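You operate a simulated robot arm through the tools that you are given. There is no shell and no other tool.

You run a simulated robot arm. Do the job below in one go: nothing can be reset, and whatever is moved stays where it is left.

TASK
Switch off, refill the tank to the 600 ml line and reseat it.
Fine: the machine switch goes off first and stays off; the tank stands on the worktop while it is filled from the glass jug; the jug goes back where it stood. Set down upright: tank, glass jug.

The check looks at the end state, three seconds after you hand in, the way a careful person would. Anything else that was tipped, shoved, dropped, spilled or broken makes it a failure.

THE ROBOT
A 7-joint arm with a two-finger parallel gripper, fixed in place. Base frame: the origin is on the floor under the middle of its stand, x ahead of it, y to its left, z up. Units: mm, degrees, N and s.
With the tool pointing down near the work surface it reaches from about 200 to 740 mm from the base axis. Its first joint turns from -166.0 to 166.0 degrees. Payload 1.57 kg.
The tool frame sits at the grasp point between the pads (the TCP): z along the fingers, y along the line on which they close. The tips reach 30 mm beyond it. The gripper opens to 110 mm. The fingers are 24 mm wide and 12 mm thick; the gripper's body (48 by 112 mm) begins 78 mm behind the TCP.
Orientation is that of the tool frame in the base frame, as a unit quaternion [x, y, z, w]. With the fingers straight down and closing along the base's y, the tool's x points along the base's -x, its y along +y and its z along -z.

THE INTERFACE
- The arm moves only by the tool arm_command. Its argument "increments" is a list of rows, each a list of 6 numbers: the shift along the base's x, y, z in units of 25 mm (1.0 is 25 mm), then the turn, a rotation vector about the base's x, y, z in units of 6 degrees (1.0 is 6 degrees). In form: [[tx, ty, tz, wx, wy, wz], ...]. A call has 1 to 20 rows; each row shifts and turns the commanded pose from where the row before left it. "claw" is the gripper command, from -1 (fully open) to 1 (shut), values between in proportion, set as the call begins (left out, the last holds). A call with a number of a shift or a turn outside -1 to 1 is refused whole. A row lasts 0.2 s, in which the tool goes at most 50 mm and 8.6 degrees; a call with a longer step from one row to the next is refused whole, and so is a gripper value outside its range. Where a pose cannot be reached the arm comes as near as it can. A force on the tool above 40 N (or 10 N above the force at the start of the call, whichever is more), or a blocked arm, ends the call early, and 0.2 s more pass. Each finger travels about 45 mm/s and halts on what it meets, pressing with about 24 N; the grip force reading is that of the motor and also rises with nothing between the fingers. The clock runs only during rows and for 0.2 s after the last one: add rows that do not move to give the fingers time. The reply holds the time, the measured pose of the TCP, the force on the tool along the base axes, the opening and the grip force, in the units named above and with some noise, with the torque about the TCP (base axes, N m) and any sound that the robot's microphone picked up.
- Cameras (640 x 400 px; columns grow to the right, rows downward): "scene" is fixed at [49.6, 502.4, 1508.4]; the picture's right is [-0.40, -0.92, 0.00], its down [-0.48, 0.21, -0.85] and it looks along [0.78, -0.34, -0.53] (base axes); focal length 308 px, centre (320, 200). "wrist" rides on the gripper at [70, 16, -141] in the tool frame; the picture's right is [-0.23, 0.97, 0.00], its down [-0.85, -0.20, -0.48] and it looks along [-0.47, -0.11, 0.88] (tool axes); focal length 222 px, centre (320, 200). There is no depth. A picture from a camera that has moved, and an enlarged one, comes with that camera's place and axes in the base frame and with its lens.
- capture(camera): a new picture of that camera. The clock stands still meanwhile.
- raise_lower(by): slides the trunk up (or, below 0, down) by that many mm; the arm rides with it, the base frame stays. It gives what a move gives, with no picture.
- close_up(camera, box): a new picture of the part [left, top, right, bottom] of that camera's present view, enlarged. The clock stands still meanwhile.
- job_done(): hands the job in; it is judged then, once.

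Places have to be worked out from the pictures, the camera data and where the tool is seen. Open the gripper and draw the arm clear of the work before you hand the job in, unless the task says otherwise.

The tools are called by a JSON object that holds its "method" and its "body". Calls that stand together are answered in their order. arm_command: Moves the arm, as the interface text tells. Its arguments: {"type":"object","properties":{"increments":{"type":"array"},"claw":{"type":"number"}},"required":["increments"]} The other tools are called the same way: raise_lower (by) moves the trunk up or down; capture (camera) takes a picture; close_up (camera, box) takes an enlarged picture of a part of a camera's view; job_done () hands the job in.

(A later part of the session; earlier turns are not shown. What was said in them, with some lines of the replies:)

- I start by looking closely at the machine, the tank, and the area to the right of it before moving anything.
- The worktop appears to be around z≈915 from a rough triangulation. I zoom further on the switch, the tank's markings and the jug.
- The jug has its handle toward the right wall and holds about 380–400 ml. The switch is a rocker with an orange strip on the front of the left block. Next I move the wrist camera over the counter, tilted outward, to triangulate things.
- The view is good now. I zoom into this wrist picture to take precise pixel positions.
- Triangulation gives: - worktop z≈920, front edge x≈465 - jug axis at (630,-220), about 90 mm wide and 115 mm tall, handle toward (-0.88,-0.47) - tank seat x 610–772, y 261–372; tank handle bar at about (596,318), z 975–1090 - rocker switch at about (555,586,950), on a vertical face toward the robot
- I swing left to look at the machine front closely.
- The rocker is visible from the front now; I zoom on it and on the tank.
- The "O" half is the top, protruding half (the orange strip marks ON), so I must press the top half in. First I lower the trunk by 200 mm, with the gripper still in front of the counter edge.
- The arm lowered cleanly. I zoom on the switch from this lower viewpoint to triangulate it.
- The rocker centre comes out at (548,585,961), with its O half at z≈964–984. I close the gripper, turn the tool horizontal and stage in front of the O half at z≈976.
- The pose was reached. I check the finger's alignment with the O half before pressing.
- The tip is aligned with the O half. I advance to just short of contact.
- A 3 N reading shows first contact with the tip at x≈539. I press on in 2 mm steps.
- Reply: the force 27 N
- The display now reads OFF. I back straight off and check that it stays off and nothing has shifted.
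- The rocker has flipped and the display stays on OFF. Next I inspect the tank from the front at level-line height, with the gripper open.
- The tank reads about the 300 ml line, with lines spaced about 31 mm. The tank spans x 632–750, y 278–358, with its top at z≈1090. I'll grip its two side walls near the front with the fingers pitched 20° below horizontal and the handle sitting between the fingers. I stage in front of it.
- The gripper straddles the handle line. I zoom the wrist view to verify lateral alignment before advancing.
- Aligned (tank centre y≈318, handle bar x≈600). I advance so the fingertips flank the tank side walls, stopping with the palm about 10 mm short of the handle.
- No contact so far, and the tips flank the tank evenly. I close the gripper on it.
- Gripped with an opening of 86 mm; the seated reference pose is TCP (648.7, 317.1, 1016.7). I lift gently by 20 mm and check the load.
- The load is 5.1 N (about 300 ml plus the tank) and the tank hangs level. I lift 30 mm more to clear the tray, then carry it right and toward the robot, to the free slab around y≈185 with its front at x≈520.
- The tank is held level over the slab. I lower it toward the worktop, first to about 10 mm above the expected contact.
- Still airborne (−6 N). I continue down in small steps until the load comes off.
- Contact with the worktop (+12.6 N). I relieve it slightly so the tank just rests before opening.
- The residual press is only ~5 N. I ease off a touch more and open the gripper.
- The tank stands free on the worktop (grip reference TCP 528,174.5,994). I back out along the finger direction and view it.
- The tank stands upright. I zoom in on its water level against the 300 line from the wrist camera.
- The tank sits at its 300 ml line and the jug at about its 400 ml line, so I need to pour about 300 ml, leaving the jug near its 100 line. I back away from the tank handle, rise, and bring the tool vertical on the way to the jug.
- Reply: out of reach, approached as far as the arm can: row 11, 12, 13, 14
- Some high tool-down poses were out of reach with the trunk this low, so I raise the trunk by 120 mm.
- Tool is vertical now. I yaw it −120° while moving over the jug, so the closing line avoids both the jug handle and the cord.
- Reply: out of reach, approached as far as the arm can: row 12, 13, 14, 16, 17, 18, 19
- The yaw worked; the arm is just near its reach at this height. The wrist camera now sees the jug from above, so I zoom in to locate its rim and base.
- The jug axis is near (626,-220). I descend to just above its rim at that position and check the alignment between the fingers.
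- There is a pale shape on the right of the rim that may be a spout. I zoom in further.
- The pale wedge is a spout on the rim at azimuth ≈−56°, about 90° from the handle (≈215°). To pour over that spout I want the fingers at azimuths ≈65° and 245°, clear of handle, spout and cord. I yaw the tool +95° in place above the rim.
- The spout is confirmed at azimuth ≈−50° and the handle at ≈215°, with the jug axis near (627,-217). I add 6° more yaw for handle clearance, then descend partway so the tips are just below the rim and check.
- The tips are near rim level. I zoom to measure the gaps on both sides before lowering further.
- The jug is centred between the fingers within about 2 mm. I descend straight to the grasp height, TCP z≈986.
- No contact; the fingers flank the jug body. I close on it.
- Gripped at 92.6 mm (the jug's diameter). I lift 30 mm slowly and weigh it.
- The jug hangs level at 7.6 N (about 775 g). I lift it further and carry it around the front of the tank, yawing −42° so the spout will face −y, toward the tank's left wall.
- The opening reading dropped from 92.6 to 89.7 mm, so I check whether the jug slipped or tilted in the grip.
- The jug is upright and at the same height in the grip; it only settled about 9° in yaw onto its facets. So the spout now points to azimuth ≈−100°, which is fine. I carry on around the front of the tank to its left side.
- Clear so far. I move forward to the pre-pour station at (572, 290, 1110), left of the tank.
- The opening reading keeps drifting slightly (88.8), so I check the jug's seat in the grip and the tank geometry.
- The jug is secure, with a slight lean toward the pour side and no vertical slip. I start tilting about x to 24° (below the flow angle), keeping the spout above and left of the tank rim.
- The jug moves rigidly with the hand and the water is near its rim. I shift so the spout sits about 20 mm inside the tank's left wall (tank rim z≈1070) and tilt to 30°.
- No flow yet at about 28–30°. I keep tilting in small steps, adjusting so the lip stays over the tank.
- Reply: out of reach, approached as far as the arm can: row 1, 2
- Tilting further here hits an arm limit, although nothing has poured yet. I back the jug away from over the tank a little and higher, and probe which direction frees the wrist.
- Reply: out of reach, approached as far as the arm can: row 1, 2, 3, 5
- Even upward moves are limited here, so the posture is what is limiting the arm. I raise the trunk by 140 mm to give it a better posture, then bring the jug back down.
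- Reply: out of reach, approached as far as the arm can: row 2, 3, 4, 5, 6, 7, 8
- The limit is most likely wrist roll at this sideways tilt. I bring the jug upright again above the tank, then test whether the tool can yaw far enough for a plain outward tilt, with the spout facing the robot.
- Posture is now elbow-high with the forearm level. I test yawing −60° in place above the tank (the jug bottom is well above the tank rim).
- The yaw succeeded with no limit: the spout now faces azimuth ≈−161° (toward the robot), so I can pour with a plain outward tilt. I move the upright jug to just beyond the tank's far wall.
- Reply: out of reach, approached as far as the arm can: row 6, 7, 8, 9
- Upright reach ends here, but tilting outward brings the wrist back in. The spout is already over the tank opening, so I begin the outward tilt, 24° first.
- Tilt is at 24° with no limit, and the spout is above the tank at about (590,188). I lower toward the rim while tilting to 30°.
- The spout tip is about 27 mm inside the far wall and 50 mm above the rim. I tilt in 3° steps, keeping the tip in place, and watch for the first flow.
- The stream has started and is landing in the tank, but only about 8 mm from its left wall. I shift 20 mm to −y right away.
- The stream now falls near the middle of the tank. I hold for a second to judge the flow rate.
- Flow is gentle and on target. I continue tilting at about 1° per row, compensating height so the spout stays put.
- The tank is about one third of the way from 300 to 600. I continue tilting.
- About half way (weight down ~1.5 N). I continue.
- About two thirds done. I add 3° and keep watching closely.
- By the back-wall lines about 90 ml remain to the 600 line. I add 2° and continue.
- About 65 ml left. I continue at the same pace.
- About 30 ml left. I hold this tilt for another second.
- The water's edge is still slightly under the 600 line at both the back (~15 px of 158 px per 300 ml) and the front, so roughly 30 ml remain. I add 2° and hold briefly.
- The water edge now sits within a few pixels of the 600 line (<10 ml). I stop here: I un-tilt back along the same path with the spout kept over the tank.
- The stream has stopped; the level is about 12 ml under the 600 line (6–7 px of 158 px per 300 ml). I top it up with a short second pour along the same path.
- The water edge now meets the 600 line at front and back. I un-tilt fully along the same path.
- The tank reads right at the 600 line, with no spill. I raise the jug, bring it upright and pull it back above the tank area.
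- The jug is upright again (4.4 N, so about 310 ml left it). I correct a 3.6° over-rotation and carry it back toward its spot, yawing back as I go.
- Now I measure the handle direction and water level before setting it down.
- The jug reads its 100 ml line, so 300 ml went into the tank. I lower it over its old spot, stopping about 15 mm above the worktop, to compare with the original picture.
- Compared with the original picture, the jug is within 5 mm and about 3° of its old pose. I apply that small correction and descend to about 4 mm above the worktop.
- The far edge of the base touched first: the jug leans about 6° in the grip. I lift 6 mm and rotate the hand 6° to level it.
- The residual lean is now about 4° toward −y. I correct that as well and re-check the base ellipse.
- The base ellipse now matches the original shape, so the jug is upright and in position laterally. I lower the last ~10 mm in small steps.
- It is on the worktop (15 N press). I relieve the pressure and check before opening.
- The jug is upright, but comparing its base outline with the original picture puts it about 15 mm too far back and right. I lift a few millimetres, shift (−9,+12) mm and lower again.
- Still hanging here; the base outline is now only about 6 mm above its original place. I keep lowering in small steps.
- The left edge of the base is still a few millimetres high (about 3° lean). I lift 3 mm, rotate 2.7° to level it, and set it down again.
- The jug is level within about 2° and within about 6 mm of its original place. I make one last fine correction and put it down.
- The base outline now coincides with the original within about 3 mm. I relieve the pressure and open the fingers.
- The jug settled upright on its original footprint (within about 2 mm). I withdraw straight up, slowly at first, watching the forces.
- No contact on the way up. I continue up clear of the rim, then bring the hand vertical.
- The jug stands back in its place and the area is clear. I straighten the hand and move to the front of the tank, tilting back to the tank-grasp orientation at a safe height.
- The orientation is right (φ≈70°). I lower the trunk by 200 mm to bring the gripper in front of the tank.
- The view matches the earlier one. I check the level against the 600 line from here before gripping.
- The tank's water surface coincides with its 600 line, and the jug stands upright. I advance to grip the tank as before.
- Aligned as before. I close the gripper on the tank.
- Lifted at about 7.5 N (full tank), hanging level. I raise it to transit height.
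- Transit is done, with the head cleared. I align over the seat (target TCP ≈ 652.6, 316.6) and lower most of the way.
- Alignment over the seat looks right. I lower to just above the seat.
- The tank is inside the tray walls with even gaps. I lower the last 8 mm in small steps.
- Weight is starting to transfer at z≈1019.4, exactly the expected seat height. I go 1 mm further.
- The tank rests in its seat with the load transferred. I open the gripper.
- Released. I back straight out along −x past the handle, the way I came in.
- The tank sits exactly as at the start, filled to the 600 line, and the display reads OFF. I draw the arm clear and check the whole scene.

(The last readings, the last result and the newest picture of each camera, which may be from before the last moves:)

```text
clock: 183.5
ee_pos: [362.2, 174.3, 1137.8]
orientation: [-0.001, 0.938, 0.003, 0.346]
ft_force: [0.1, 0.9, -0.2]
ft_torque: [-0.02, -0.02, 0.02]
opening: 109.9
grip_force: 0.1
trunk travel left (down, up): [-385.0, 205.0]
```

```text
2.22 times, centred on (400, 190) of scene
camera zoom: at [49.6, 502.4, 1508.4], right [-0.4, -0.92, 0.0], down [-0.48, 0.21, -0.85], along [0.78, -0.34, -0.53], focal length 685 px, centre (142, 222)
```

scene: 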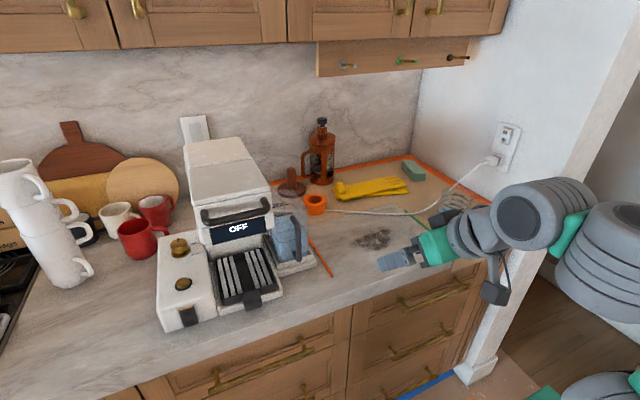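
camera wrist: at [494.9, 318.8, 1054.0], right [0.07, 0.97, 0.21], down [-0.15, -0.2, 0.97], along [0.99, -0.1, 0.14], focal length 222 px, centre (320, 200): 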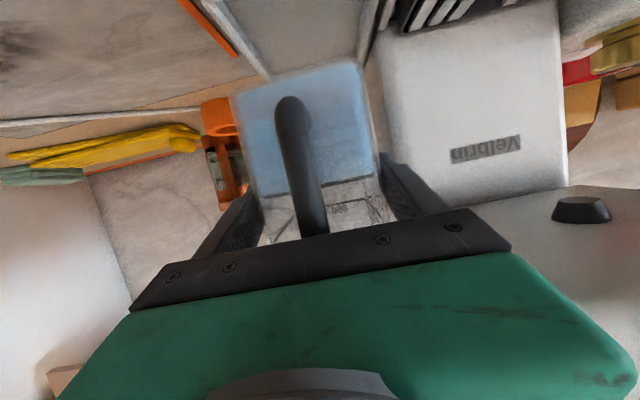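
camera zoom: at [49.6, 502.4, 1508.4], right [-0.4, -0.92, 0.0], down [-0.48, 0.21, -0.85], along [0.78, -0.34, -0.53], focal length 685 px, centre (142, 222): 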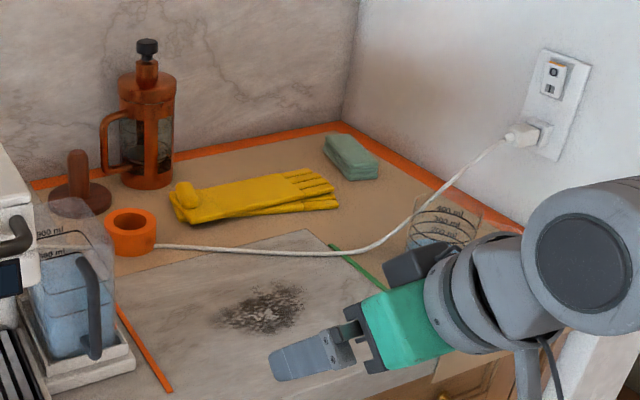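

Everything matches the starting picture. I retract the arm further so it's well clear, and take a last unobstructed look at the jug.

{"method": "arm_command", "body": {"increments": [[-0.3, 0, 0.5, 0, 0.5, 0], [-0.3, 0, 0.6, 0, 0.5, 0], [-0.3, 0, 0.6, 0, 0.5, 0], [-0.3, -0.2, 0.6, 0, 0.5, 0], [-0.2, -0.3, 0.5, 0, 0.5, 0], [0, -0.3, 0.4, 0, 0.5, 0], [0, 0, 0, 0, 0, 0]]}}

{"method": "raise_lower", "body": {"by": 140}}

{"method": "capture", "body": {"camera": "scene"}}

{"method": "close_up", "body": {"camera": "scene", "box": [425, 170, 535, 250]}}

```text
clock: 185.1
ee_pos: [342.0, 167.7, 1162.4]
orientation: [-0.001, 0.975, 0.003, 0.221]
ft_force: [0.2, -0.5, 0.2]
ft_torque: [-0.01, -0.02, -0.02]
opening: 109.9
grip_force: 0.1
out of reach, approached as far as the arm can: row 3, 4, 5, 6
trunk travel left (down, up): [-385.0, 205.0]
```

```text
clock: 186.8
ee_pos: [342.8, 167.1, 1302.2]
orientation: [0.0, 0.975, 0.003, 0.221]
ft_force: [-0.2, 0.5, 0.2]
ft_torque: [-0.01, 0.03, 0.01]
opening: 109.9
grip_force: 0.1
trunk travel left (down, up): [-525.0, 65.0]
```

```text
taken
```

scene: 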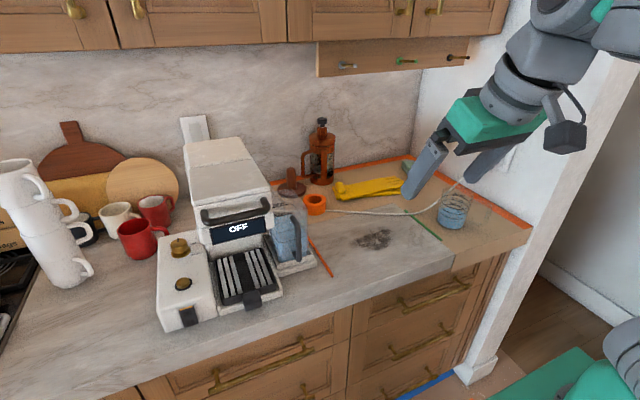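

```text
5.00 times, centred on (480, 210) of scene
camera zoom: at [49.6, 502.4, 1508.4], right [-0.4, -0.92, 0.0], down [-0.48, 0.21, -0.85], along [0.78, -0.34, -0.53], focal length 1541 px, centre (-480, 150)
```

zoom: 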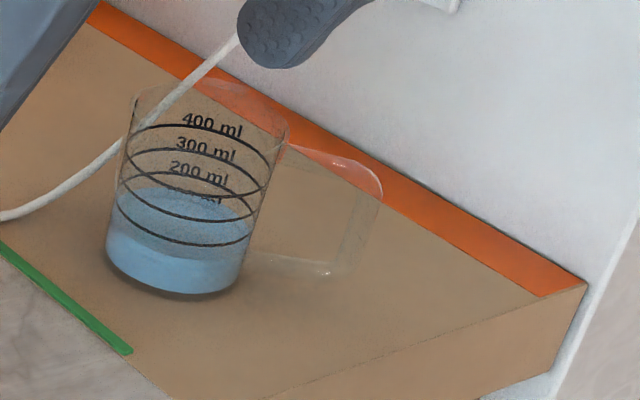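

The jug stands upright on its original footprint (within about 5 mm), with its handle in the original direction. The tank is seated at the 600 line, the machine is off, the gripper is open and the arm is clear. I hand the job in.

{"method": "job_done", "body": {}}

```text
The job is handed in.
```

The job is handed in: the machine is off, and the tank is filled to its 600 ml line and back in its seat. The result of the check has not come back yet.

- **Switch:** I pressed the O half of the rocker first. The display has read OFF ever since. That push may have moved the machine back by about 2 mm.
- **Tank:** It stood on the worktop while it was filled from the glass jug. I poured in two goes. The water edge meets the 600 line at front and back, within about 10 ml. It is seated where it was at the start.
- **Jug:** It stands upright within about 5 mm of where it was, with its handle within a few degrees of its old direction. It now holds about 100 ml.
- **Everything else:** I saw no spills, and nothing else appears moved, tipped or broken. The gripper is open and the arm is clear of the work.
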